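You operate a simulated robot arm through the tools that you are given. There is no shell and no other tool. Be economical: measure what you need, move in short steps, check, and stop when the job is done.

The job below is to be done with a simulated two-armed robot. You get a single attempt, and the scene is never put back.

JOB
Pack the yellow tin from the blue mat in the tan case; lock latch and bolt, tighten the strap.
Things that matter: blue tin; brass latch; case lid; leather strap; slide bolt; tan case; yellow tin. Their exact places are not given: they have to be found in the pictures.

The check looks at the end state, three seconds after you hand in, the way a careful person would. Anything else that was tipped, shoved, dropped, spilled or broken makes it a failure.

ROBOT AND FRAMES
Two 6-joint arms with fingered hands on one trunk, on a base that drives. Base frame: it is fixed to the floor where the robot stands at the start and does not move with it; the origin is under the middle of the robot, x ahead of it, y to its left, z up; the surface under the hand at the start is at about z = 800. Lengths are in mm, angles in degrees, forces in N, time in s.
The left shoulder is at the start at [70, 191, 1317], the right one opposite. With the tool pointing down near the work surface each hand reaches from about 480 to 960 mm from the robot's upright axis, wherever it stands, measured 20 degrees to its own side. Places, roughly: brass latch [800, 700, 1300]; case lid [800, 500, 1100]; leather strap [800, 600, 1200]; slide bolt [400, 300, 900]; tan case [600, 500, 800]. Payload 4.7 kg a hand.
Tool frame (each hand has its own): the origin (TCP) lies between the finger pads and is the grasp point; the fingertips stand 36 mm ahead of it; z points along the fingers, y is the line along which they close. Largest opening 120 mm; the body of the gripper starts 42 mm behind the TCP. The gripper is a hand of 5 fingers: y runs from the thumb to the fingers, the wrist lies at [-18, -113, -198] in the tool frame, and closing takes about 1.5 s.
Orientation is that of the tool frame in the base frame, as a unit quaternion [x, y, z, w]. With the fingers straight down and the wrist toward the robot, the tool's x, y and z point along [0, 1, 0], [1, 0, 0] and [0, 0, -1] of the base frame.

CONTROLS
- The arms move only by the tool drive_tool. It takes "left_rows", "right_rows" or both (then of equal length, played together; a hand with none holds still); each is text: rows parted by semicolons, each of 7 numbers parted by spaces: the gripper command, from -1 (shut) to 1 (fully open), values between in proportion, then the shift along the tool's x, y, z in mm, then the turn, a rotation vector about the tool's x, y, z in degrees. In form: fingers x y z rx ry rz; .... A call has 1 to 10 rows; each row shifts and turns the commanded pose from where the row before left it, along the tool's axes as they then stand. Each row takes 0.2 s and may step no farther than 50 mm and 8.6 degrees from the row before; otherwise, or with a gripper value out of range, the whole call is refused. A pose out of reach is approached as far as the arm can. The call stops where the force on the tool passes 40 N (or 10 N more than at its start, if that is more) or the arm is blocked; 0.2 s more then pass. The fingers move at their own pace (about 45 mm/s each) and stop on an object; they squeeze with about 30 N. The grip force told is the motor's: it shows also when the fingers shut on nothing. Time passes only in rows, and 0.2 s behind the last, so rows that do not move let the fingers close. It gives the time, the measured TCP pose, the force on the tool (base axes), the opening and the grip force at its end, in the units of the frame above (readings bear some noise), with the torque about the TCP (base axes, N m) and any sound that the robot's microphone picked up, and new pictures: "pictures" is both (left out), scene, wrist or none (wrist: the cameras of the hands that moved).
- Cameras (640 x 400 px; columns grow to the right, rows downward): "scene" is now at [134.8, 36.6, 1555.9]; the picture's right is [0.37, -0.93, 0.00], its down [-0.45, -0.18, -0.88] and it looks along [0.81, 0.33, -0.48] (base axes); focal length 214 px, centre (320, 200). "left" rides on the left gripper at [-73, -91, -143] in its tool frame; the picture's right is [-0.80, -0.28, 0.53], its down [0.53, -0.73, 0.42] and it looks along [0.27, 0.62, 0.74] (tool axes); focal length 234 px, centre (320, 200). "right" rides on the right gripper at [73, -91, -143] in its tool frame; the picture's right is [-0.80, 0.28, -0.53], its down [-0.53, -0.73, 0.42] and it looks along [-0.27, 0.62, 0.74] (tool axes); focal length 234 px, centre (320, 200).
- raise_lower(by): slides the trunk up (or, below 0, down) by that many mm; the arms and the scene camera ride with it, the base frame stays. It gives what a move gives, with no picture.
- roll_base(legs): drives the robot by 1 to 6 legs, each [ahead, left, turn to the left] in mm, mm and degrees, along the robot's own axes; the way and the turn of a leg run together, so that a leg with both is an arc; at most 1500 mm and 180 degrees a leg. The arms and the cameras ride along, it lands a little off, and it stops where it bumps. It gives what a move gives, and a new picture of the scene camera.
- preshape(shape, hand): the hand has 5 fingers and takes this shape, open, in about a second: jaw (thumb against the fingers, like two jaws); tri (thumb and two fingers); tip (a fingertip pinch); poke (one finger out to press); point (the index stretched); flat (the hand flat); cup (the hand cupped); fist (a fist). The gripper value then closes the fingers along that shape, each until it touches; the sizes above hold for jaw. It gives what a move gives, with no picture.
- pan_tilt(pan, tilt): turns the head with the scene camera to pan (to the left, within 86 degrees either way) and tilt (down, from -29 to 69), counted from straight ahead of the robot. It gives what a move gives, and a new picture of the scene camera.
- locate(camera, pixels): for up to 12 pixels [column, row] of the newest picture of that camera ("zoom" is the newest enlarged one), the place [x, y, z] in the base frame of the surface seen there, good to about 3 mm. No time passes.
- close_up(camera, box): a new picture of the part [left, top, right, bottom] of that camera's present view, enlarged. No time passes.
- close_job(): hands the job in; it is judged then, once.

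Work in short steps. Measure before you move; look again where a grasp or a placing could have gone wrong, and mend it. You have 80 turns and 260 pictures in all, those below and enlarged ones among them. Open the grippers and draw the arms clear of the work before you hand the job in, unless the task says otherwise; then end with one line.

The tools are called after "Emit:" by a JSON object that holds its "op" and its "data". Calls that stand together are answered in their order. drive_tool: Moves the arms, as the interface text tells. Its arguments: {"type":"object","properties":{"left_rows":{"type":"string"},"right_rows":{"type":"string"},"pictures":{"type":"string","enum":["both","scene","wrist","none"]}},"required":[]} The other tools are called the same way: raise_lower (by) slides the trunk up or down; preshape (shape, hand) gives the hand a shape; roll_base (legs) drives the base; pan_tilt (pan, tilt) turns the head that bears the scene camera; locate (camera, pixels) gives the place of the surface under pixels of a picture; close_up (camera, box) takes an enlarged picture of a part of a camera's view; close_job () hands the job in.

At the start:

```text
time: 0.0
left_eef_pos: [363.2, 422.0, 1477.7]
left_orientation: [0.707, 0.707, 0.0, -0.001]
left_ft_force: [0.0, -0.1, 0.0]
left_ft_torque: [-0.02, -0.01, 0.01]
left_finger_gap: 119.8
left_gripper_force: 0.1
left_shape: jaw
right_eef_pos: [696.5, 128.0, 1538.9]
right_orientation: [0.707, 0.707, 0.0, 0.0]
right_ft_force: [-0.1, 0.4, 0.2]
right_ft_torque: [0.0, 0.01, 0.05]
right_finger_gap: 119.8
right_gripper_force: 0.1
right_shape: jaw
trunk travel left (down, up): [-794.0, 146.0]
robot x, y, heading: [2.2, -2.8, 0.2]
head pan, tilt: [21.8, 28.9]
```

scene: 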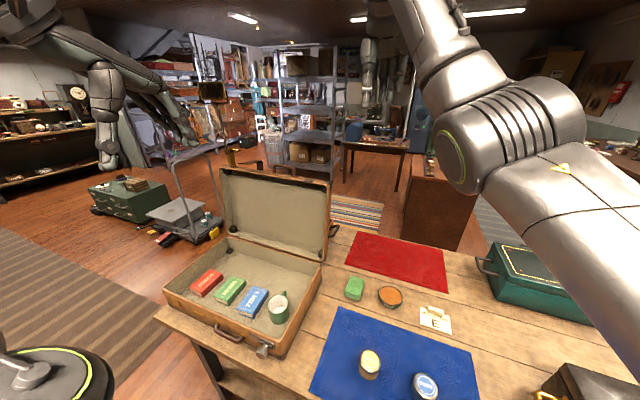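
right: 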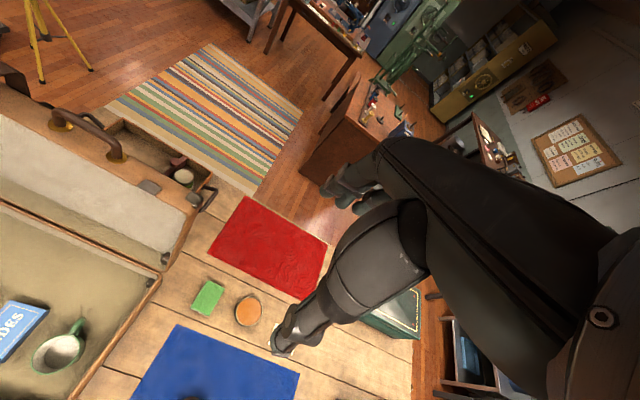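
left: 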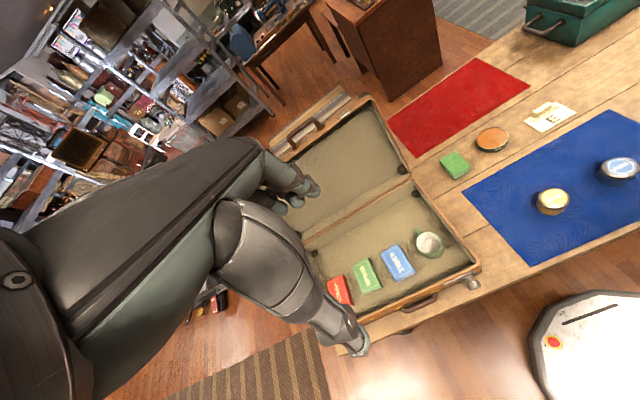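

The scene picture shows the open tan case (245,290), the yellow tin at (370,364) and the blue tin at (425,386). I measure these and enlarge the case.

Emit:
{"op": "locate", "data": {"camera": "scene", "pixels": [[370, 357], [370, 375], [425, 380], [245, 290], [165, 293], [280, 355], [328, 250], [228, 235], [222, 168], [330, 183], [262, 350], [278, 308]]}}

Emit:
{"op": "close_up", "data": {"camera": "scene", "box": [150, 150, 350, 370]}}

Emit:
{"op": "close_up", "data": {"camera": "left", "box": [260, 80, 500, 340]}}

```text
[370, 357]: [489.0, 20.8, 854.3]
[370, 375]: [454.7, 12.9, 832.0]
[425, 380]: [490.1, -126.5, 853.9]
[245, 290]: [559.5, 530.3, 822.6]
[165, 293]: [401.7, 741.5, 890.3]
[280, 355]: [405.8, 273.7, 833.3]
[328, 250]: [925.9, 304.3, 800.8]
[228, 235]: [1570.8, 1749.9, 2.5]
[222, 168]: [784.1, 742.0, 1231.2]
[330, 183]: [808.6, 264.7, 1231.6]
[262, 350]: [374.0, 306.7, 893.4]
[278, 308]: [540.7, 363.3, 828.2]
```

```text
1.82 times, centred on (250, 260) of scene
```

zoom: 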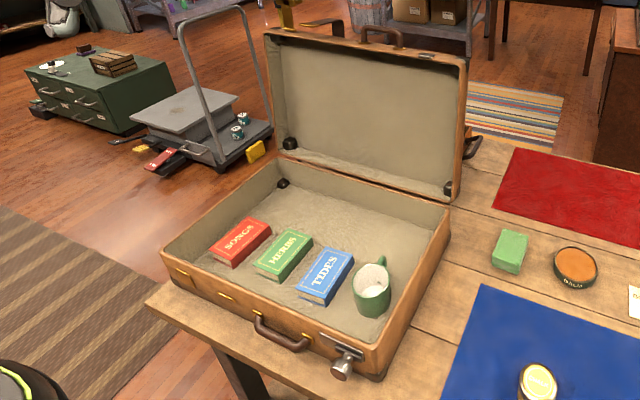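

```text
1.54 times, centred on (380, 210) of left
```

zoom: 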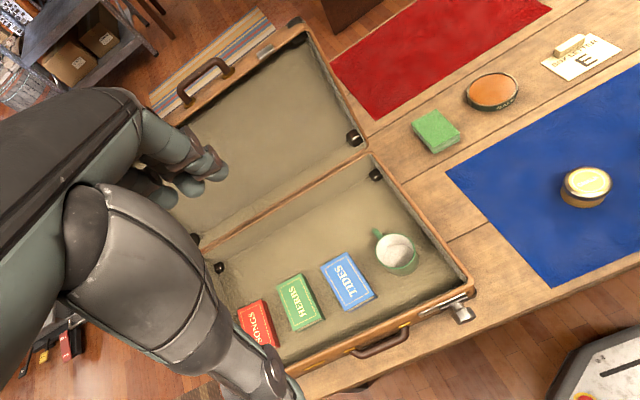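

The front edge bears hardware at about (262,350), and the lid's free edge some at (215,165). I enlarge both.

Emit:
{"op": "close_up", "data": {"camera": "scene", "box": [225, 320, 305, 370]}}

Emit:
{"op": "close_up", "data": {"camera": "scene", "box": [210, 140, 350, 228]}}

Emit:
{"op": "close_up", "data": {"camera": "scene", "box": [155, 260, 275, 350]}}

Emit:
{"op": "close_up", "data": {"camera": "right", "box": [0, 60, 230, 260]}}

```text
8.00 times, centred on (265, 345) of scene
```

zoom: 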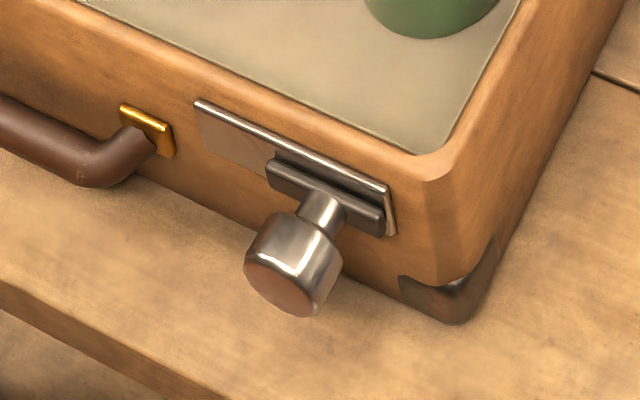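

```text
4.55 times, centred on (280, 184) of scene
```

zoom: 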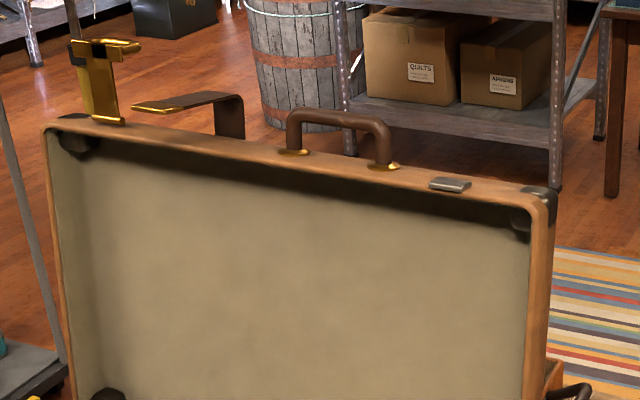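

```text
4.44 times, centred on (215, 305) of scene
```

zoom: 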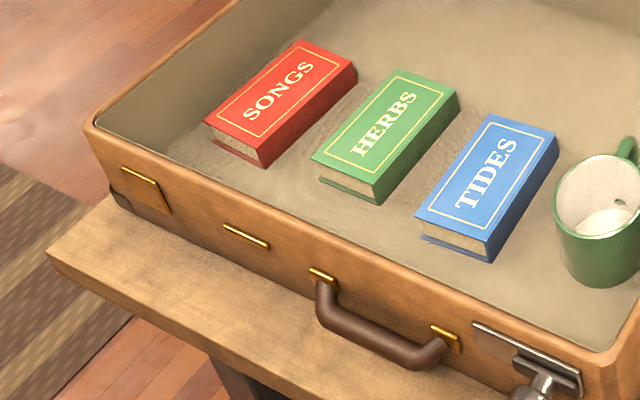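

```text
2.00 times, centred on (115, 160) of right
```

zoom: 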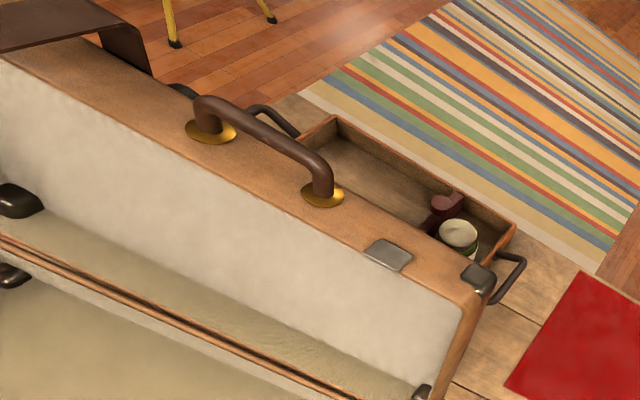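

I measure tin edges, the case floor and the hardware on lid and body.

Emit:
{"op": "locate", "data": {"camera": "scene", "pixels": [[362, 357], [379, 357], [370, 351], [370, 363], [309, 181], [233, 166], [252, 161], [181, 303], [212, 315], [268, 247], [300, 270], [255, 258]]}}

Emit:
{"op": "close_up", "data": {"camera": "scene", "box": [340, 330, 460, 400]}}

Emit:
{"op": "locate", "data": {"camera": "left", "pixels": [[552, 192], [536, 201], [569, 199], [553, 211], [618, 163], [475, 281], [467, 285], [429, 240], [350, 220], [400, 190]]}}

```text
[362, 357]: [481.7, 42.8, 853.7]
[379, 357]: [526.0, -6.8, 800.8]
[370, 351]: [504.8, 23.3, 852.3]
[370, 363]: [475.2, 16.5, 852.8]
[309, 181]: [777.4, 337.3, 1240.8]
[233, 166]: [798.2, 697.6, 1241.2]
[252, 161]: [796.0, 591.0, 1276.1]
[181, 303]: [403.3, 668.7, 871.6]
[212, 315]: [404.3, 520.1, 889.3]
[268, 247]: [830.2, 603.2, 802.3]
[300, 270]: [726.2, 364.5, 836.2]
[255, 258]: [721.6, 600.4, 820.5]
```

```text
5.33 times, centred on (400, 365) of scene
```

zoom: 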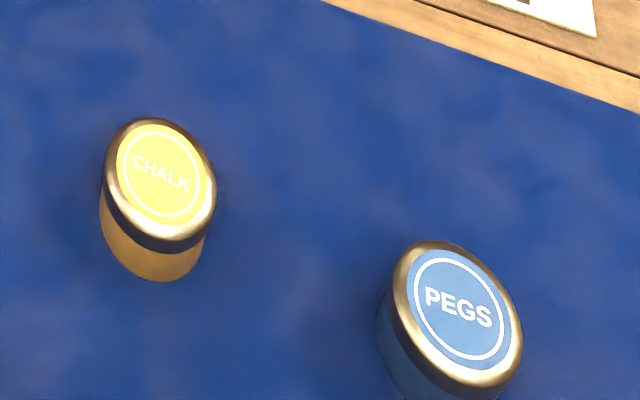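

```text
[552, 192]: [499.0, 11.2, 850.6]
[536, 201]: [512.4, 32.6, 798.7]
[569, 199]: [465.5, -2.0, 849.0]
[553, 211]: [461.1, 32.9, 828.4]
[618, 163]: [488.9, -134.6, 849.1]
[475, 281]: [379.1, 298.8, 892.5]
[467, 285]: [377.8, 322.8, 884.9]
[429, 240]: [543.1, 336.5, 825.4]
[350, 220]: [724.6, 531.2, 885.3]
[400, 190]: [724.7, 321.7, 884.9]
```

The yellow tin ("CHALK") stands at about (486,18), top z≈853, and the back of the case floor is free. I back off slightly and drive left so the right hand has comfortable reach to both tin and case.

Emit:
{"op": "roll_base", "data": {"legs": [[-100, 0, 0], [0, 220, 0]]}}

Emit:
{"op": "pan_tilt", "data": {"pan": 0, "tilt": 42}}

```text
time: 2.5
left_eef_pos: [266.1, 638.3, 1479.3]
left_orientation: [0.709, 0.705, 0.002, -0.001]
left_ft_force: [-0.1, 0.6, -0.7]
left_ft_torque: [0.0, -0.01, -0.01]
left_finger_gap: 119.5
left_gripper_force: 0.0
left_shape: jaw
right_eef_pos: [598.4, 341.3, 1539.1]
right_orientation: [0.709, 0.705, 0.002, -0.001]
right_ft_force: [0.0, -0.8, -0.2]
right_ft_torque: [0.03, -0.01, 0.02]
right_finger_gap: 119.7
right_gripper_force: 0.1
right_shape: jaw
trunk travel left (down, up): [-794.0, 146.0]
robot x, y, heading: [-100.2, 217.7, -0.4]
head pan, tilt: [21.8, 28.9]
```

scene: 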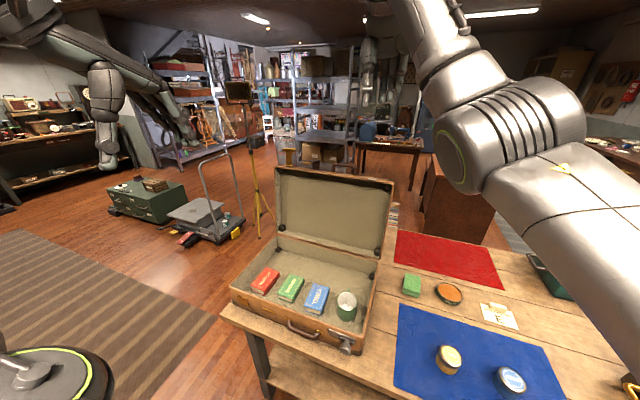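

```text
time: 3.3
left_eef_pos: [264.0, 643.8, 1476.7]
left_orientation: [0.708, 0.706, 0.0, 0.0]
left_ft_force: [-0.7, 0.9, -1.1]
left_ft_torque: [-0.02, 0.02, 0.01]
left_finger_gap: 119.7
left_gripper_force: 0.1
left_shape: jaw
right_eef_pos: [596.7, 347.3, 1538.4]
right_orientation: [0.709, 0.705, 0.0, 0.001]
right_ft_force: [0.3, 0.6, 0.1]
right_ft_torque: [0.0, -0.02, -0.02]
right_finger_gap: 119.7
right_gripper_force: 0.0
right_shape: jaw
trunk travel left (down, up): [-794.0, 146.0]
robot x, y, heading: [-99.5, 218.2, -0.2]
head pan, tilt: [0.0, 42.0]
```

scene: 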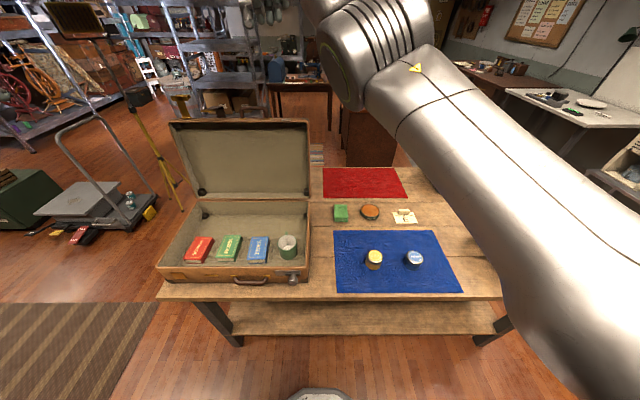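

I move the right hand in two stretches to above the tin at (486,18), z≈1000.

Emit:
{"op": "drive_tool", "data": {"right_rows": "1 -33 -11 30 0 0 0;1 -33 -11 30 0 0 0;1 -33 -11 30 0 0 0;1 -33 -11 30 0 0 0;1 -33 -11 30 0 0 0;1 -33 -11 30 0 0 0;1 -33 -11 30 0 0 0;1 -33 -11 30 0 0 0;1 -33 -11 30 0 0 0;1 -33 -11 30 0 0 0", "pictures": "none"}}

Emit:
{"op": "drive_tool", "data": {"right_rows": "1 0 0 45 0 0 0;1 0 0 45 0 0 0;1 0 0 45 0 0 0;1 0 0 45 0 0 0;1 0 0 45 0 0 0;1 0 0 13 0 0 0"}}

```text
time: 5.5
left_eef_pos: [264.7, 639.1, 1477.4]
left_orientation: [0.71, 0.705, 0.0, 0.0]
left_ft_force: [-0.2, -0.4, 0.8]
left_ft_torque: [0.0, 0.01, -0.04]
left_finger_gap: 119.6
left_gripper_force: 0.0
left_shape: jaw
right_eef_pos: [675.6, 83.1, 1253.2]
right_orientation: [0.709, 0.705, 0.001, -0.001]
right_ft_force: [0.3, 0.4, -0.2]
right_ft_torque: [0.03, 0.05, 0.02]
right_finger_gap: 119.8
right_gripper_force: 0.0
right_shape: jaw
right hand out of reach, approached as far as the arm can: row 1, 2, 3, 4, 5, 6, 7, 8, 9, 10
trunk travel left (down, up): [-794.0, 146.0]
robot x, y, heading: [-103.0, 223.1, -0.4]
head pan, tilt: [0.0, 42.0]
```

```text
time: 6.9
left_eef_pos: [264.3, 642.1, 1476.7]
left_orientation: [0.709, 0.705, 0.001, 0.0]
left_ft_force: [-0.2, 1.0, -0.2]
left_ft_torque: [-0.04, 0.01, 0.02]
left_finger_gap: 119.9
left_gripper_force: 0.2
left_shape: jaw
right_eef_pos: [675.5, 84.8, 1019.9]
right_orientation: [0.709, 0.705, 0.0, 0.0]
right_ft_force: [-0.5, -0.2, 0.1]
right_ft_torque: [0.0, 0.01, -0.03]
right_finger_gap: 119.8
right_gripper_force: 0.0
right_shape: jaw
trunk travel left (down, up): [-794.0, 146.0]
robot x, y, heading: [-100.1, 221.6, -0.4]
head pan, tilt: [0.0, 42.0]
```

scene: 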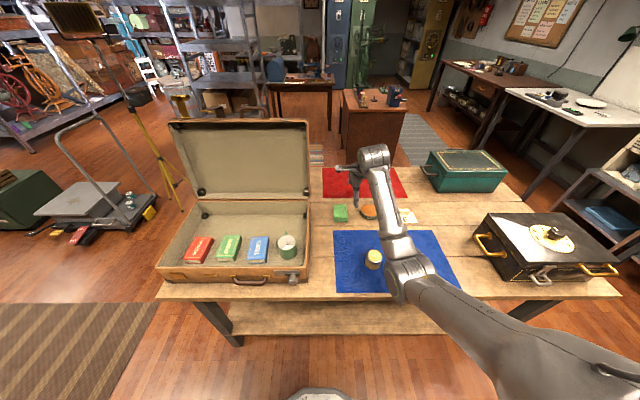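
right: 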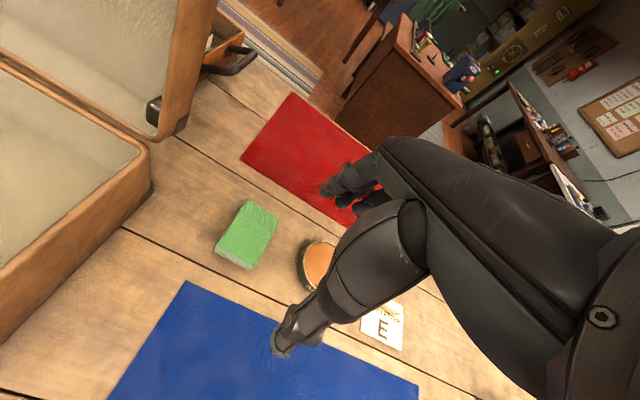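

The hand stopped at (675,85,1020); I bring it to (486,18) and z≈950 to look at the tin with the wrist camera.

Emit:
{"op": "drive_tool", "data": {"right_rows": "1 -13.4 -37.8 14 0 0 0;1 -13.4 -37.8 14 0 0 0;1 -13.4 -37.8 14 0 0 0;1 -13.4 -37.8 14 0 0 0;1 -13.4 -37.8 14 0 0 0;1 0 0 0 0 0 0"}}

```text
time: 8.3
left_eef_pos: [265.3, 642.3, 1476.6]
left_orientation: [0.709, 0.705, 0.001, 0.0]
left_ft_force: [-1.1, 0.5, 0.2]
left_ft_torque: [0.02, 0.01, 0.01]
left_finger_gap: 120.1
left_gripper_force: 0.1
left_shape: jaw
right_eef_pos: [486.5, 21.0, 947.5]
right_orientation: [0.709, 0.705, 0.0, 0.0]
right_ft_force: [-0.9, 0.4, 0.0]
right_ft_torque: [-0.02, 0.03, 0.01]
right_finger_gap: 119.6
right_gripper_force: 0.0
right_shape: jaw
trunk travel left (down, up): [-794.0, 146.0]
robot x, y, heading: [-100.8, 222.1, -0.5]
head pan, tilt: [0.0, 42.0]
```

scene: 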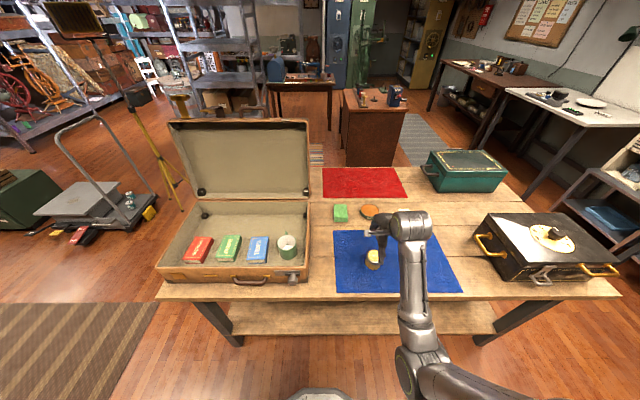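
right: 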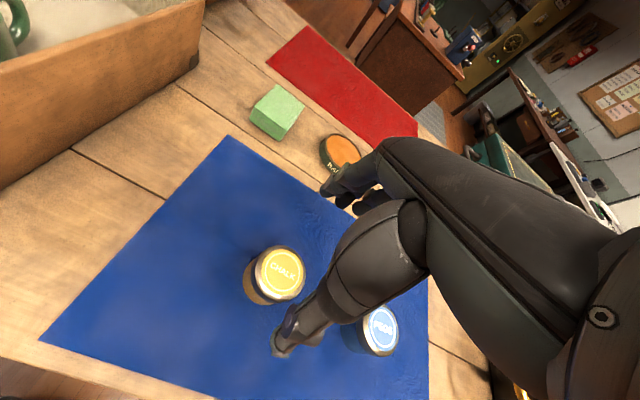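

The tin shows at (279,272) in the wrist view; I measure its centre and rim.

Emit:
{"op": "locate", "data": {"camera": "right", "pixels": [[279, 272], [258, 280], [301, 264], [276, 252], [283, 294], [255, 290], [379, 327]]}}

Emit:
{"op": "close_up", "data": {"camera": "right", "box": [220, 170, 420, 370]}}

```text
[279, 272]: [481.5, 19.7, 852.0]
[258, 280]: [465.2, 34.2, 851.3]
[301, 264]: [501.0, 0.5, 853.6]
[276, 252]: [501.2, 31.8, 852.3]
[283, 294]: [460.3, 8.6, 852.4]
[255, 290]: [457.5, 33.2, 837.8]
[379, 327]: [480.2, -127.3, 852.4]
```

```text
2.00 times, centred on (320, 270) of right
```

zoom: 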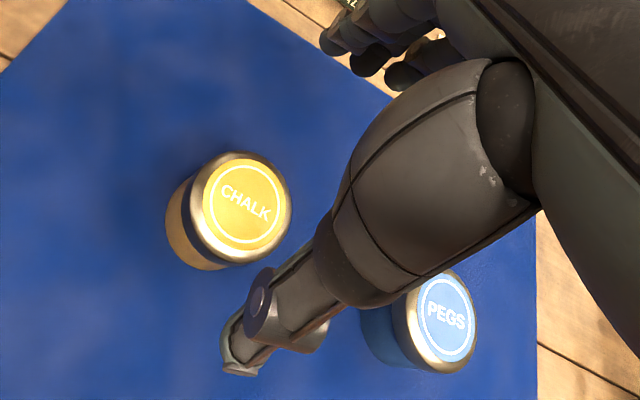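

Tin centre is (481.5,19.7), radius about 25. I lower to z≈843 with the hand open.

Emit:
{"op": "drive_tool", "data": {"right_rows": "1 -1 -5 24 0 0 0;1 0 0 30 0 0 0;1 0 0 30 0 0 0;1 0 0 20 0 0 0;1 0 0 0 0 0 0", "pictures": "wrist"}}

```text
time: 9.5
left_eef_pos: [265.7, 641.6, 1477.8]
left_orientation: [0.709, 0.705, 0.001, 0.0]
left_ft_force: [0.6, 0.0, -0.2]
left_ft_torque: [-0.02, -0.03, -0.01]
left_finger_gap: 119.6
left_gripper_force: 0.0
left_shape: jaw
right_eef_pos: [481.1, 20.3, 844.2]
right_orientation: [0.709, 0.705, -0.001, 0.0]
right_ft_force: [0.1, 0.2, 1.0]
right_ft_torque: [0.0, -0.01, 0.01]
right_finger_gap: 119.7
right_gripper_force: 0.1
right_shape: jaw
trunk travel left (down, up): [-794.0, 146.0]
robot x, y, heading: [-101.2, 219.6, -0.2]
head pan, tilt: [0.0, 42.0]
```

right: 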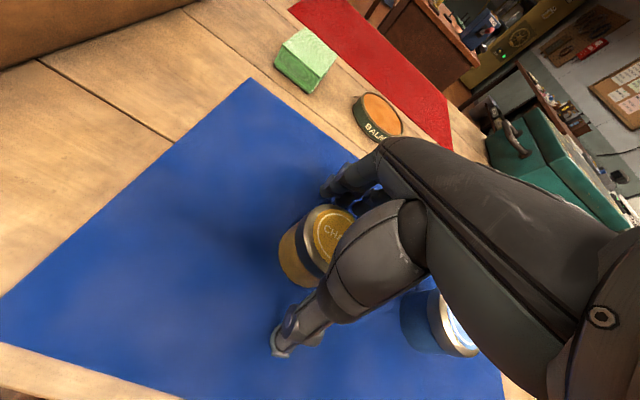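

The tin lies between thumb and fingers. I close and then lift.

Emit:
{"op": "drive_tool", "data": {"right_rows": "-1 0 0 0 0 0 0;-1 0 0 0 0 0 0;-1 0 0 0 0 0 0;-1 0 0 0 0 0 0;-1 0 0 0 0 0 0;-1 0 0 0 0 0 0;-1 0 0 0 0 0 0;-1 0 0 0 0 0 0;-1 0 0 0 0 0 0", "pictures": "wrist"}}

Emit:
{"op": "drive_tool", "data": {"right_rows": "-1 0 0 -20 0 0 0;-1 0 0 -40 0 0 0;-1 0 0 -40 0 0 0;-1 0 0 -40 0 0 0;-1 0 0 -40 0 0 0;-1 0 0 0 0 0 0"}}

```text
time: 11.5
left_eef_pos: [263.6, 642.0, 1476.8]
left_orientation: [0.709, 0.705, -0.001, 0.0]
left_ft_force: [-0.3, 0.3, 0.0]
left_ft_torque: [0.0, -0.01, 0.01]
left_finger_gap: 119.8
left_gripper_force: 0.0
left_shape: jaw
right_eef_pos: [481.1, 19.3, 845.8]
right_orientation: [0.709, 0.705, 0.0, 0.0]
right_ft_force: [-0.9, 1.1, 0.8]
right_ft_torque: [-0.02, -0.03, -0.01]
right_finger_gap: 52.6
right_gripper_force: 29.6
right_shape: jaw
trunk travel left (down, up): [-794.0, 146.0]
robot x, y, heading: [-101.6, 218.7, -0.1]
head pan, tilt: [0.0, 42.0]
```

right: 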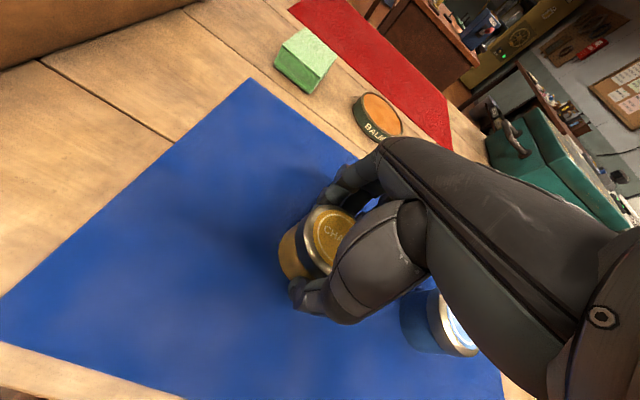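

```text
time: 12.9
left_eef_pos: [262.9, 642.2, 1476.2]
left_orientation: [0.709, 0.705, 0.0, 0.001]
left_ft_force: [1.1, 0.1, -0.2]
left_ft_torque: [-0.02, 0.01, 0.03]
left_finger_gap: 119.6
left_gripper_force: 0.0
left_shape: jaw
right_eef_pos: [481.7, 20.8, 1021.9]
right_orientation: [0.71, 0.704, 0.002, 0.002]
right_ft_force: [0.3, -0.4, -0.9]
right_ft_torque: [-0.02, 0.01, -0.05]
right_finger_gap: 52.2
right_gripper_force: 29.8
right_shape: jaw
right hand out of reach, approached as far as the arm can: row 5
trunk travel left (down, up): [-794.0, 146.0]
robot x, y, heading: [-103.7, 223.5, -0.2]
head pan, tilt: [0.0, 42.0]
```

scene: 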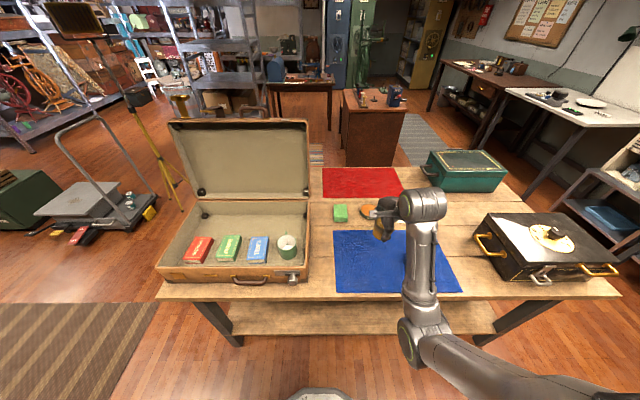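
right: 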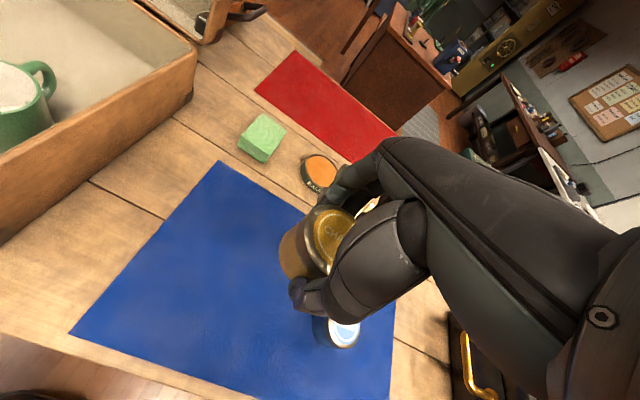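

Tin held (52 mm). I measure the free floor at the back of the case.

Emit:
{"op": "locate", "data": {"camera": "scene", "pixels": [[255, 222], [235, 228], [215, 222], [255, 210], [258, 203], [308, 203], [287, 236], [257, 238], [230, 237], [197, 237], [305, 225], [270, 228]]}}

Emit:
{"op": "close_up", "data": {"camera": "scene", "box": [150, 180, 330, 295]}}

```text
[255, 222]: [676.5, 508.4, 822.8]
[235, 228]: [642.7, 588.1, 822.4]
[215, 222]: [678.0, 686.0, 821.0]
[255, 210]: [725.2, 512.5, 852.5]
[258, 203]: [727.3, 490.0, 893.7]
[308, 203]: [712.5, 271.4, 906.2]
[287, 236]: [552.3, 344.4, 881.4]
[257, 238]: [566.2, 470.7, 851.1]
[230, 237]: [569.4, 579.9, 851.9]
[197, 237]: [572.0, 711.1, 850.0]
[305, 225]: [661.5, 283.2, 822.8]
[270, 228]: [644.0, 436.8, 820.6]
```

```text
3.48 times, centred on (240, 238) of scene
```

zoom: 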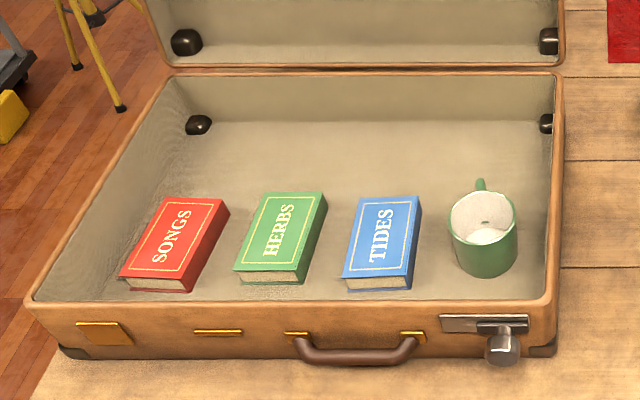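

Floor z≈821, free between x≈580 and 725. Target (645,430); I carry the tin there at height.

Emit:
{"op": "drive_tool", "data": {"right_rows": "-1 40.9 16.3 0 0 0 0;-1 40.9 16.3 0 0 0 0;-1 40.9 16.3 0 0 0 0;-1 40.9 16.3 0 0 0 0;-1 40.9 16.3 0 0 0 0;-1 40.9 16.3 0 0 0 0;-1 40.9 16.3 0 0 0 0;-1 40.9 16.3 0 0 0 0;-1 40.9 16.3 0 0 0 0;-1 40.9 16.3 0 0 0 0"}}

```text
time: 14.0
left_eef_pos: [265.2, 642.5, 1477.1]
left_orientation: [0.709, 0.705, 0.0, 0.0]
left_ft_force: [-0.6, 0.2, -0.4]
left_ft_torque: [-0.03, 0.02, 0.03]
left_finger_gap: 119.7
left_gripper_force: 0.0
left_shape: jaw
right_eef_pos: [580.5, 100.6, 1009.1]
right_orientation: [0.739, 0.669, -0.042, 0.057]
right_ft_force: [-0.7, 0.2, -1.1]
right_ft_torque: [-0.03, 0.01, -0.01]
right_finger_gap: 51.9
right_gripper_force: 29.9
right_shape: jaw
right hand out of reach, approached as far as the arm can: row 5
trunk travel left (down, up): [-794.0, 146.0]
robot x, y, heading: [-100.7, 221.9, -0.4]
head pan, tilt: [0.0, 42.0]
stopped in row 5 (right hand): the arm was blocked; the commanded pose is now the measured one
```

scene: 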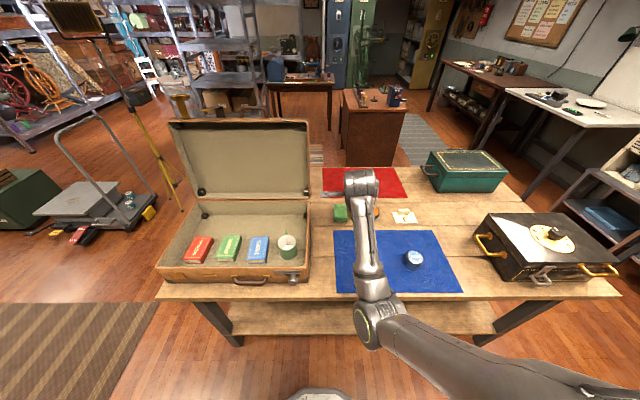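
right: 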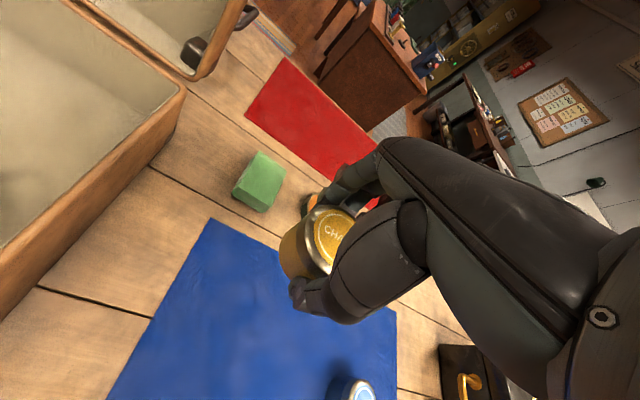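

The arm is near its limit on that side, nothing was hit. I go back toward y≈20 straightening the hand; then the base will carry it over.

Emit:
{"op": "drive_tool", "data": {"right_rows": "-1 -20 0 0 0 4 -2.9;-1 -20 0 0 1.2 4 -2.8;-1 -20 0 0 0 0 0;-1 -20 5 0 0 0 0;-1 0 20 0 0 0 0;-1 0 0 0 0 0 0", "pictures": "scene"}}

```text
time: 15.4
left_eef_pos: [264.3, 641.1, 1477.7]
left_orientation: [0.709, 0.705, 0.0, 0.0]
left_ft_force: [-0.2, 0.2, -0.6]
left_ft_torque: [0.0, 0.01, 0.04]
left_finger_gap: 119.7
left_gripper_force: 0.0
left_shape: jaw
right_eef_pos: [600.6, 20.3, 1013.1]
right_orientation: [0.706, 0.708, 0.002, -0.001]
right_ft_force: [-1.1, 0.5, -0.5]
right_ft_torque: [0.01, 0.01, -0.03]
right_finger_gap: 52.5
right_gripper_force: 29.5
right_shape: jaw
trunk travel left (down, up): [-794.0, 146.0]
robot x, y, heading: [-101.0, 222.4, -0.5]
head pan, tilt: [0.0, 42.0]
```

scene: 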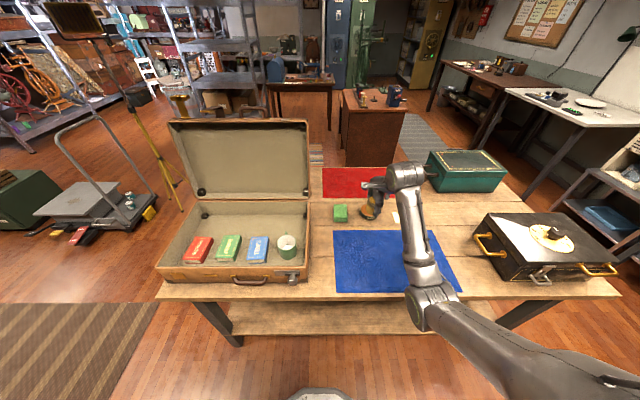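

Hand is upright again at (600,20,1013). I drive left 410 so the tin goes over the case (tin bottom ≈968, rim ≈893).

Emit:
{"op": "roll_base", "data": {"legs": [[0, 410, 0]]}}

```text
time: 18.0
left_eef_pos: [270.2, 1050.6, 1477.7]
left_orientation: [0.711, 0.703, 0.001, -0.001]
left_ft_force: [0.7, -0.3, -0.3]
left_ft_torque: [0.0, 0.0, 0.03]
left_finger_gap: 120.0
left_gripper_force: 0.1
left_shape: jaw
right_eef_pos: [603.6, 427.4, 1011.4]
right_orientation: [0.709, 0.706, 0.002, -0.002]
right_ft_force: [-0.4, 0.5, -0.6]
right_ft_torque: [-0.01, 0.01, 0.01]
right_finger_gap: 52.3
right_gripper_force: 30.1
right_shape: jaw
trunk travel left (down, up): [-794.0, 146.0]
robot x, y, heading: [-93.2, 636.2, -0.6]
head pan, tilt: [0.0, 42.0]
```

scene: 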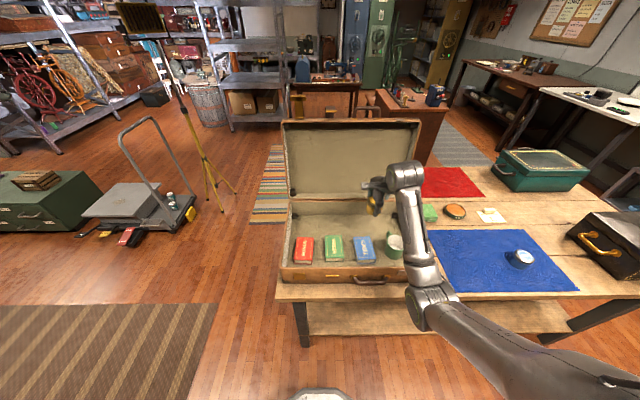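

The tin hangs over the case. I shift to x≈645 and lower part-way, watching the forearm against the case front.

Emit:
{"op": "drive_tool", "data": {"right_rows": "-1 3 21 0 0 0 0;-1 0 21 0 0 0 0;-1 0 0 30 0 0 0;-1 0 0 30 0 0 0;-1 0 0 20 0 0 0;-1 0 0 0 0 0 0"}}

```text
time: 19.4
left_eef_pos: [270.6, 1051.8, 1476.5]
left_orientation: [0.711, 0.703, 0.0, 0.0]
left_ft_force: [0.4, -0.5, 0.3]
left_ft_torque: [0.0, 0.01, 0.02]
left_finger_gap: 119.7
left_gripper_force: 0.1
left_shape: jaw
right_eef_pos: [646.8, 433.3, 931.8]
right_orientation: [0.708, 0.706, 0.003, -0.001]
right_ft_force: [0.0, -0.4, -1.2]
right_ft_torque: [-0.02, -0.02, -0.01]
right_finger_gap: 52.2
right_gripper_force: 30.5
right_shape: jaw
trunk travel left (down, up): [-794.0, 146.0]
robot x, y, heading: [-97.7, 633.9, -0.3]
head pan, tilt: [0.0, 42.0]
```

scene: 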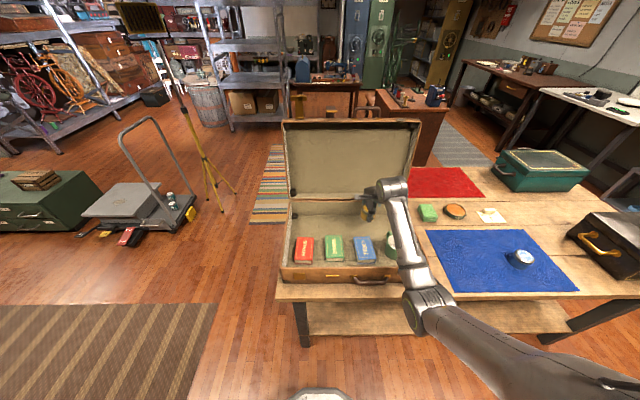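
right: 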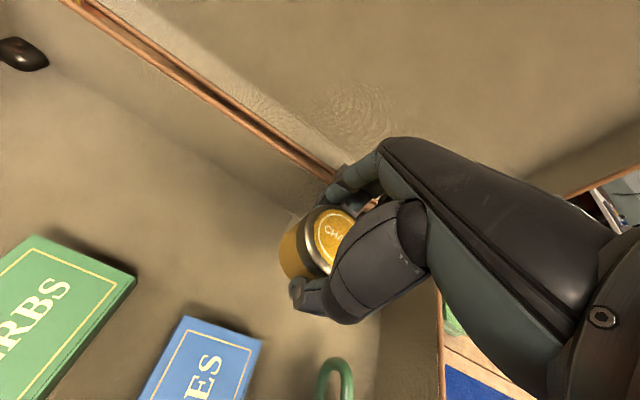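

I check the elbow and wrist heights before lowering the rest.

Emit:
{"op": "locate", "data": {"camera": "scene", "pixels": [[425, 300], [412, 250], [395, 190], [440, 320], [370, 205]]}}

Emit:
{"op": "close_up", "data": {"camera": "scene", "box": [270, 170, 470, 310]}}

```text
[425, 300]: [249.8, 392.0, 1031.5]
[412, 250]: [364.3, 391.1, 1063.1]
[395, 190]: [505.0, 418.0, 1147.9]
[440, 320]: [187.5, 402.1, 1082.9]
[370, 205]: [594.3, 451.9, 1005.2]
```

```text
2.86 times, centred on (370, 240) of scene
```

zoom: 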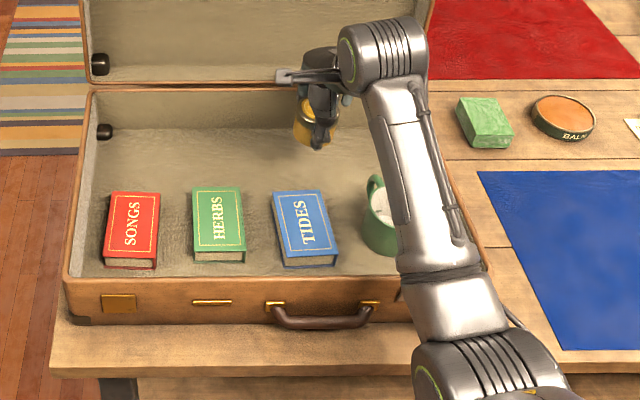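

Forearm clearance to the case front would get thin, so I raise the trunk 100 mm and reach down from higher.

Emit:
{"op": "raise_lower", "data": {"by": 100}}

Emit:
{"op": "drive_tool", "data": {"right_rows": "-1 0 0 30 0 0 0;-1 0 0 30 0 0 0;-1 0 0 30 0 0 0;-1 0 0 30 0 0 0;-1 0 0 20 0 0 0;-1 0 0 0 0 0 0"}}

```text
time: 20.7
left_eef_pos: [271.0, 1051.4, 1576.4]
left_orientation: [0.71, 0.704, 0.0, 0.0]
left_ft_force: [0.5, 0.3, -0.7]
left_ft_torque: [-0.01, -0.01, -0.02]
left_finger_gap: 119.7
left_gripper_force: 0.2
left_shape: jaw
right_eef_pos: [647.4, 432.2, 1031.5]
right_orientation: [0.708, 0.706, 0.001, -0.001]
right_ft_force: [-0.4, 0.3, -1.8]
right_ft_torque: [-0.02, -0.03, 0.04]
right_finger_gap: 52.2
right_gripper_force: 30.0
right_shape: jaw
trunk travel left (down, up): [-894.0, 46.0]
robot x, y, heading: [-100.2, 633.8, -0.7]
head pan, tilt: [0.0, 42.0]
```

```text
time: 22.1
left_eef_pos: [268.6, 1051.6, 1577.4]
left_orientation: [0.711, 0.703, 0.0, 0.001]
left_ft_force: [0.0, -0.8, -0.2]
left_ft_torque: [-0.02, 0.0, 0.03]
left_finger_gap: 119.8
left_gripper_force: 0.0
left_shape: jaw
right_eef_pos: [647.6, 433.1, 892.6]
right_orientation: [0.708, 0.706, 0.001, -0.002]
right_ft_force: [0.6, -0.4, -0.2]
right_ft_torque: [0.0, -0.01, 0.01]
right_finger_gap: 52.2
right_gripper_force: 29.9
right_shape: jaw
trunk travel left (down, up): [-894.0, 46.0]
robot x, y, heading: [-94.6, 636.6, -0.7]
head pan, tilt: [0.0, 42.0]
```

scene: 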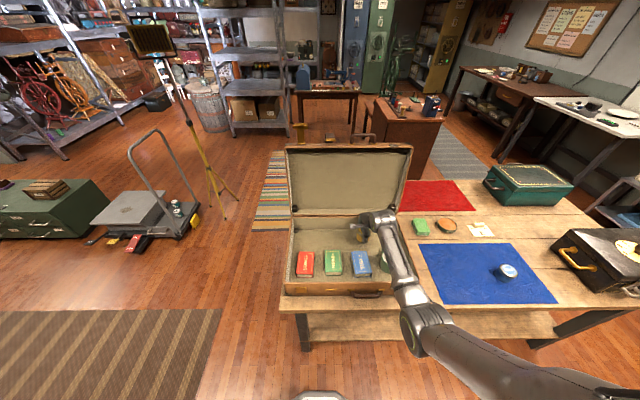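
right: 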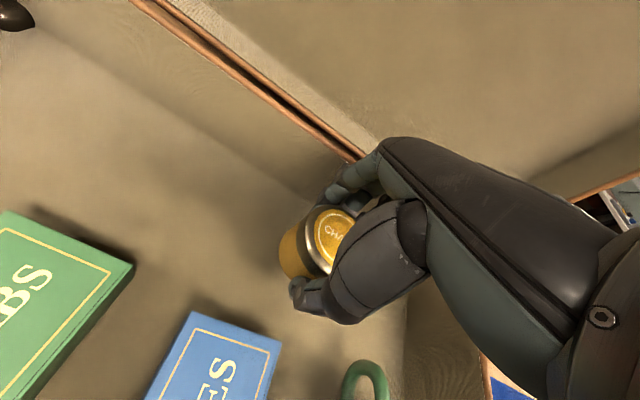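

Still 25 mm to go (TCP target ≈867); I lower the rest in small steps.

Emit:
{"op": "drive_tool", "data": {"right_rows": "-1 0 0 10 0 0 0;-1 0 0 8 0 0 0;-1 0 0 4 0 0 0;-1 0 0 3 0 0 0;-1 0 0 0 0 0 0", "pictures": "wrist"}}

```text
time: 23.3
left_eef_pos: [269.6, 1051.6, 1577.1]
left_orientation: [0.711, 0.704, 0.001, 0.0]
left_ft_force: [0.2, 0.2, 0.3]
left_ft_torque: [0.04, 0.02, 0.0]
left_finger_gap: 120.0
left_gripper_force: 0.0
left_shape: jaw
right_eef_pos: [647.8, 432.9, 867.1]
right_orientation: [0.708, 0.706, 0.001, -0.002]
right_ft_force: [1.0, 0.1, -1.8]
right_ft_torque: [-0.02, -0.03, 0.01]
right_finger_gap: 52.1
right_gripper_force: 30.1
right_shape: jaw
trunk travel left (down, up): [-894.0, 46.0]
robot x, y, heading: [-97.2, 633.8, -0.4]
head pan, tilt: [0.0, 42.0]
```

right: 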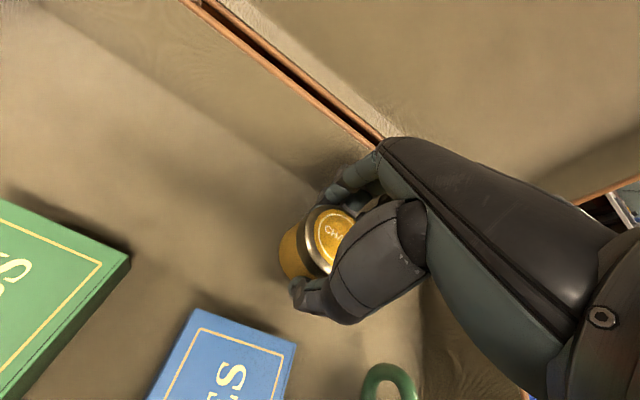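

No contact yet; I ease down a few more millimetres.

Emit:
{"op": "drive_tool", "data": {"right_rows": "-1 0 0 1.5 0 0 0;-1 0 0 1 0 0 0;-1 0 0 0 0 0 0", "pictures": "none"}}

Emit:
{"op": "drive_tool", "data": {"right_rows": "-1 0 0 1 0 0 0;-1 0 0 0 0 0 0", "pictures": "wrist"}}

```text
time: 24.1
left_eef_pos: [270.2, 1050.9, 1577.3]
left_orientation: [0.711, 0.704, -0.001, 0.0]
left_ft_force: [0.0, -0.3, 0.2]
left_ft_torque: [-0.04, -0.01, 0.0]
left_finger_gap: 119.6
left_gripper_force: 0.1
left_shape: jaw
right_eef_pos: [647.1, 433.2, 864.8]
right_orientation: [0.709, 0.706, 0.002, 0.0]
right_ft_force: [0.8, -0.6, 2.0]
right_ft_torque: [-0.01, -0.12, 0.01]
right_finger_gap: 52.4
right_gripper_force: 30.1
right_shape: jaw
trunk travel left (down, up): [-894.0, 46.0]
robot x, y, heading: [-95.8, 630.6, -0.8]
head pan, tilt: [0.0, 42.0]
```

```text
time: 24.7
left_eef_pos: [269.4, 1051.8, 1577.4]
left_orientation: [0.711, 0.703, 0.001, 0.001]
left_ft_force: [0.1, 1.1, -0.1]
left_ft_torque: [-0.01, 0.04, -0.01]
left_finger_gap: 119.6
left_gripper_force: 0.1
left_shape: jaw
right_eef_pos: [647.0, 434.1, 864.9]
right_orientation: [0.708, 0.706, 0.001, -0.001]
right_ft_force: [-1.1, 0.5, 5.3]
right_ft_torque: [0.03, -0.13, 0.02]
right_finger_gap: 52.5
right_gripper_force: 30.2
right_shape: jaw
trunk travel left (down, up): [-894.0, 46.0]
robot x, y, heading: [-93.8, 631.4, -0.4]
head pan, tilt: [0.0, 42.0]
```

right: 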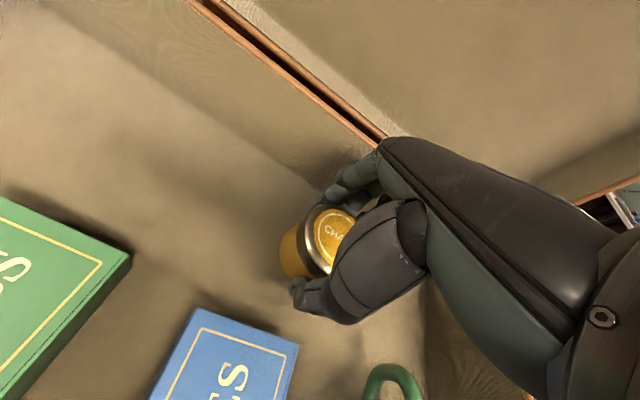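

Contact of 5 N: the tin rests on the floor. I open to about 85 mm and rise.

Emit:
{"op": "drive_tool", "data": {"right_rows": "0.4 0 0 0 0 0 0;0.4 0 0 0 0 0 0;0.4 0 0 0 0 0 0;0.4 0 0 0 0 0 0;0.4 0 0 0 0 0 0;0.4 0 0 -15 0 0 0;0.4 0 0 -30 0 0 0;0.4 0 0 -40 0 0 0;0.4 0 0 -40 0 0 0;0.4 0 0 -40 0 0 0"}}

```text
time: 26.9
left_eef_pos: [270.6, 1052.4, 1575.8]
left_orientation: [0.711, 0.703, 0.0, -0.001]
left_ft_force: [0.5, 0.3, -0.1]
left_ft_torque: [-0.02, 0.01, 0.02]
left_finger_gap: 119.9
left_gripper_force: 0.0
left_shape: jaw
right_eef_pos: [645.9, 432.2, 1030.7]
right_orientation: [0.708, 0.706, 0.001, -0.001]
right_ft_force: [0.4, -0.1, 0.0]
right_ft_torque: [0.01, -0.01, -0.04]
right_finger_gap: 83.9
right_gripper_force: 0.0
right_shape: jaw
trunk travel left (down, up): [-894.0, 46.0]
robot x, y, heading: [-96.3, 635.0, -0.6]
head pan, tilt: [0.0, 42.0]
```

scene: 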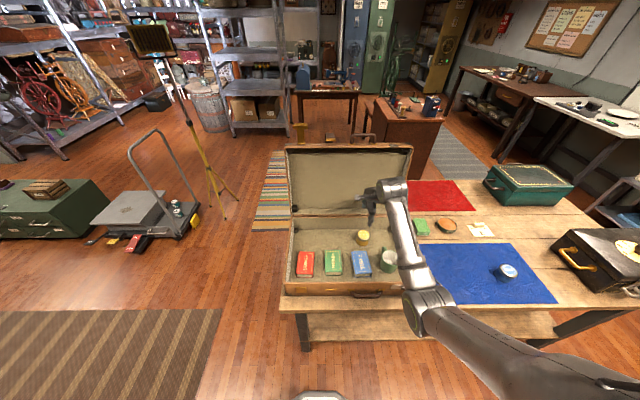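
right: 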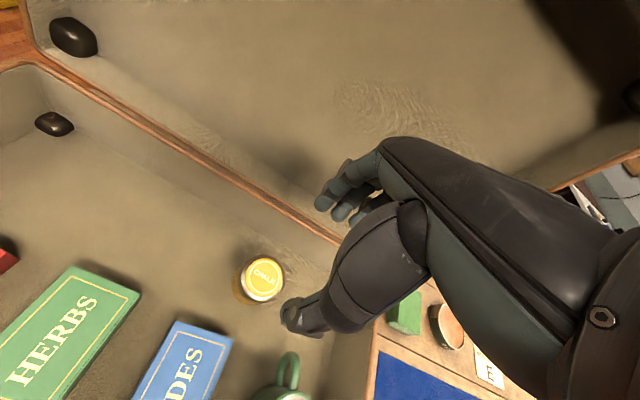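

The tin stands upright in the case (362,236). Now I study the lid: enlarge its edge with handle and hardware and measure.

Emit:
{"op": "close_up", "data": {"camera": "scene", "box": [275, 110, 425, 215]}}

Emit:
{"op": "close_up", "data": {"camera": "scene", "box": [275, 205, 415, 305]}}

```text
3.81 times, centred on (350, 162) of scene
```

zoom: 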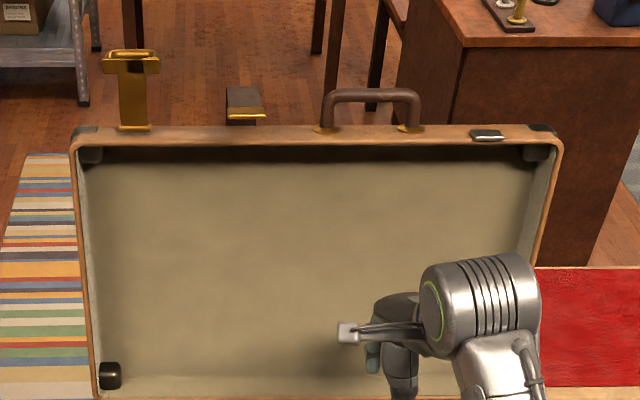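

```text
4.00 times, centred on (345, 255) of scene
```

zoom: 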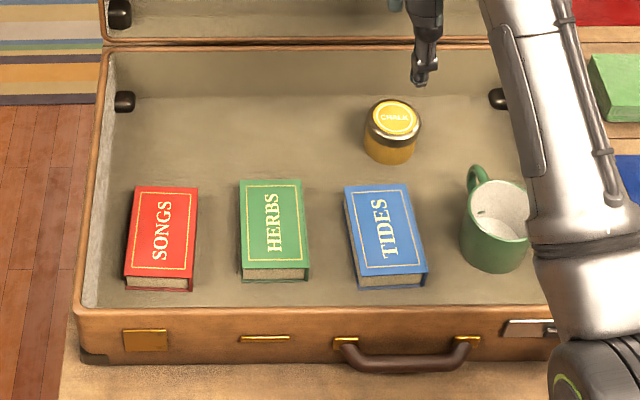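

Emit:
{"op": "locate", "data": {"camera": "scene", "pixels": [[363.6, 134.2], [353, 138], [375.5, 138], [365, 143], [365, 147], [300, 127], [301, 143], [330, 135], [330, 140], [394, 145], [388, 146], [325, 145]]}}

Emit:
{"op": "locate", "data": {"camera": "zoom", "pixels": [[345, 342], [466, 342], [400, 358], [145, 340], [265, 338], [508, 328], [200, 310], [320, 50], [320, 300]]}}

```text
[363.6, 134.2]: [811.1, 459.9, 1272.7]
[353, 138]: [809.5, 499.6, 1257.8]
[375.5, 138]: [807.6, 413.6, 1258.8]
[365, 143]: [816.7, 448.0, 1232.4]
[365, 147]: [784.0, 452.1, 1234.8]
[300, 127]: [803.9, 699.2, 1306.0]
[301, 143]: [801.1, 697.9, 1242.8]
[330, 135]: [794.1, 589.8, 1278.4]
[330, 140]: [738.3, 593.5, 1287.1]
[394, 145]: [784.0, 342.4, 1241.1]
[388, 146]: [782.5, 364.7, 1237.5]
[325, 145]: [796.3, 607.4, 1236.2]
```

```text
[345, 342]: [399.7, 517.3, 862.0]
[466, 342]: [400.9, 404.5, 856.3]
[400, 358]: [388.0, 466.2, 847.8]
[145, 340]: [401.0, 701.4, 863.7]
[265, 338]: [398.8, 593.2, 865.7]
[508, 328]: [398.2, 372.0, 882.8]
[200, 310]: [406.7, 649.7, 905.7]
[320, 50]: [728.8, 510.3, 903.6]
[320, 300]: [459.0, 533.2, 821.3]
```

Handle bar of the lid: centre (811,457,≈1267), spanning y 413–500; hinge about (735,895). I'll swing the lid by its handle with a narrow (tri) grip, keeping the hand vertical. First I set the base so both ends of the arc are in reach.

Emit:
{"op": "roll_base", "data": {"legs": [[-84, 0, 0], [0, 85, 0.4]]}}

Emit:
{"op": "preshape", "data": {"shape": "tri", "hand": "right"}}

Emit:
{"op": "drive_tool", "data": {"right_rows": "1 0 0 -45 0 0 0;1 0 0 -45 0 0 0;1 0 0 -45 0 0 0;1 0 0 -45 0 0 0;1 0 0 -45 0 0 0;1 0 0 -45 0 0 0;1 0 0 -40 0 0 0"}}

```text
time: 28.7
left_eef_pos: [183.8, 1131.5, 1578.7]
left_orientation: [0.708, 0.706, 0.001, -0.002]
left_ft_force: [-0.2, -0.5, 0.0]
left_ft_torque: [0.06, -0.01, 0.03]
left_finger_gap: 119.3
left_gripper_force: 0.1
left_shape: jaw
right_eef_pos: [564.9, 517.0, 1028.1]
right_orientation: [0.706, 0.708, 0.003, -0.003]
right_ft_force: [0.4, -0.5, -0.3]
right_ft_torque: [0.06, -0.01, 0.0]
right_finger_gap: 83.7
right_gripper_force: 0.0
right_shape: jaw
trunk travel left (down, up): [-894.0, 46.0]
robot x, y, heading: [-181.6, 716.9, -0.2]
head pan, tilt: [0.0, 42.0]
```

scene: 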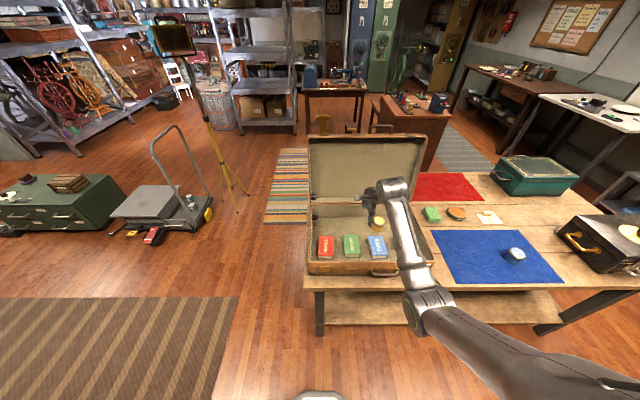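

```text
time: 29.6
left_eef_pos: [181.8, 1144.0, 1577.2]
left_orientation: [0.708, 0.706, -0.001, 0.001]
left_ft_force: [-0.1, 0.1, -1.3]
left_ft_torque: [-0.01, -0.03, -0.02]
left_finger_gap: 119.8
left_gripper_force: 0.0
left_shape: jaw
right_eef_pos: [563.2, 524.5, 1030.1]
right_orientation: [0.706, 0.708, 0.0, -0.001]
right_ft_force: [-1.0, -0.5, 1.0]
right_ft_torque: [0.03, 0.0, -0.02]
right_finger_gap: 120.0
right_gripper_force: 0.1
right_shape: tri
trunk travel left (down, up): [-894.0, 46.0]
robot x, y, heading: [-185.7, 721.0, -0.1]
head pan, tilt: [0.0, 42.0]
```

```text
time: 31.2
left_eef_pos: [183.8, 1139.9, 1577.3]
left_orientation: [0.708, 0.706, 0.0, 0.0]
left_ft_force: [0.2, 0.3, 0.9]
left_ft_torque: [0.0, 0.0, -0.01]
left_finger_gap: 119.7
left_gripper_force: 0.0
left_shape: jaw
right_eef_pos: [585.1, 518.0, 1331.7]
right_orientation: [0.706, 0.708, 0.001, -0.002]
right_ft_force: [0.0, -0.4, 0.0]
right_ft_torque: [0.0, -0.01, 0.02]
right_finger_gap: 119.8
right_gripper_force: 0.0
right_shape: tri
right hand out of reach, approached as far as the arm can: row 6, 7
trunk travel left (down, up): [-894.0, 46.0]
robot x, y, heading: [-183.1, 719.7, -0.4]
head pan, tilt: [0.0, 42.0]
```

scene: 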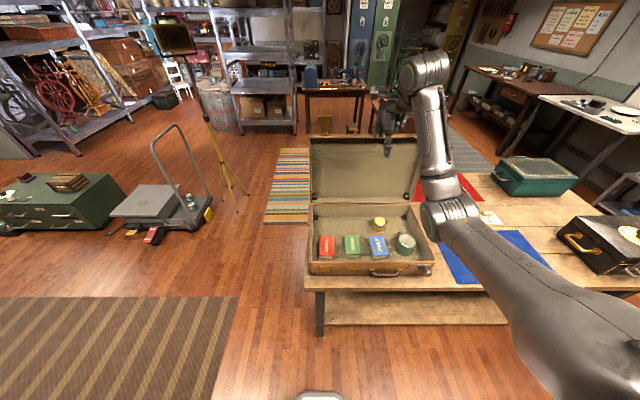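
right: 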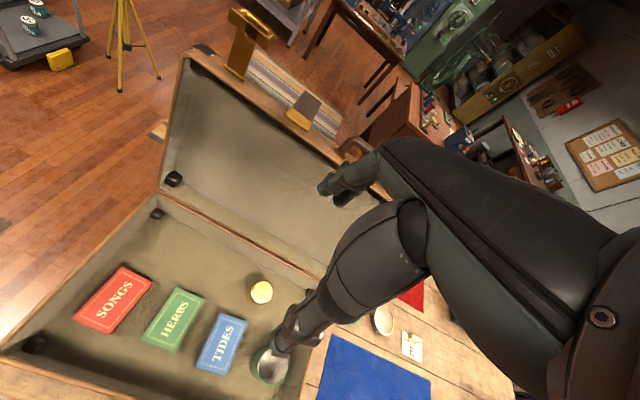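

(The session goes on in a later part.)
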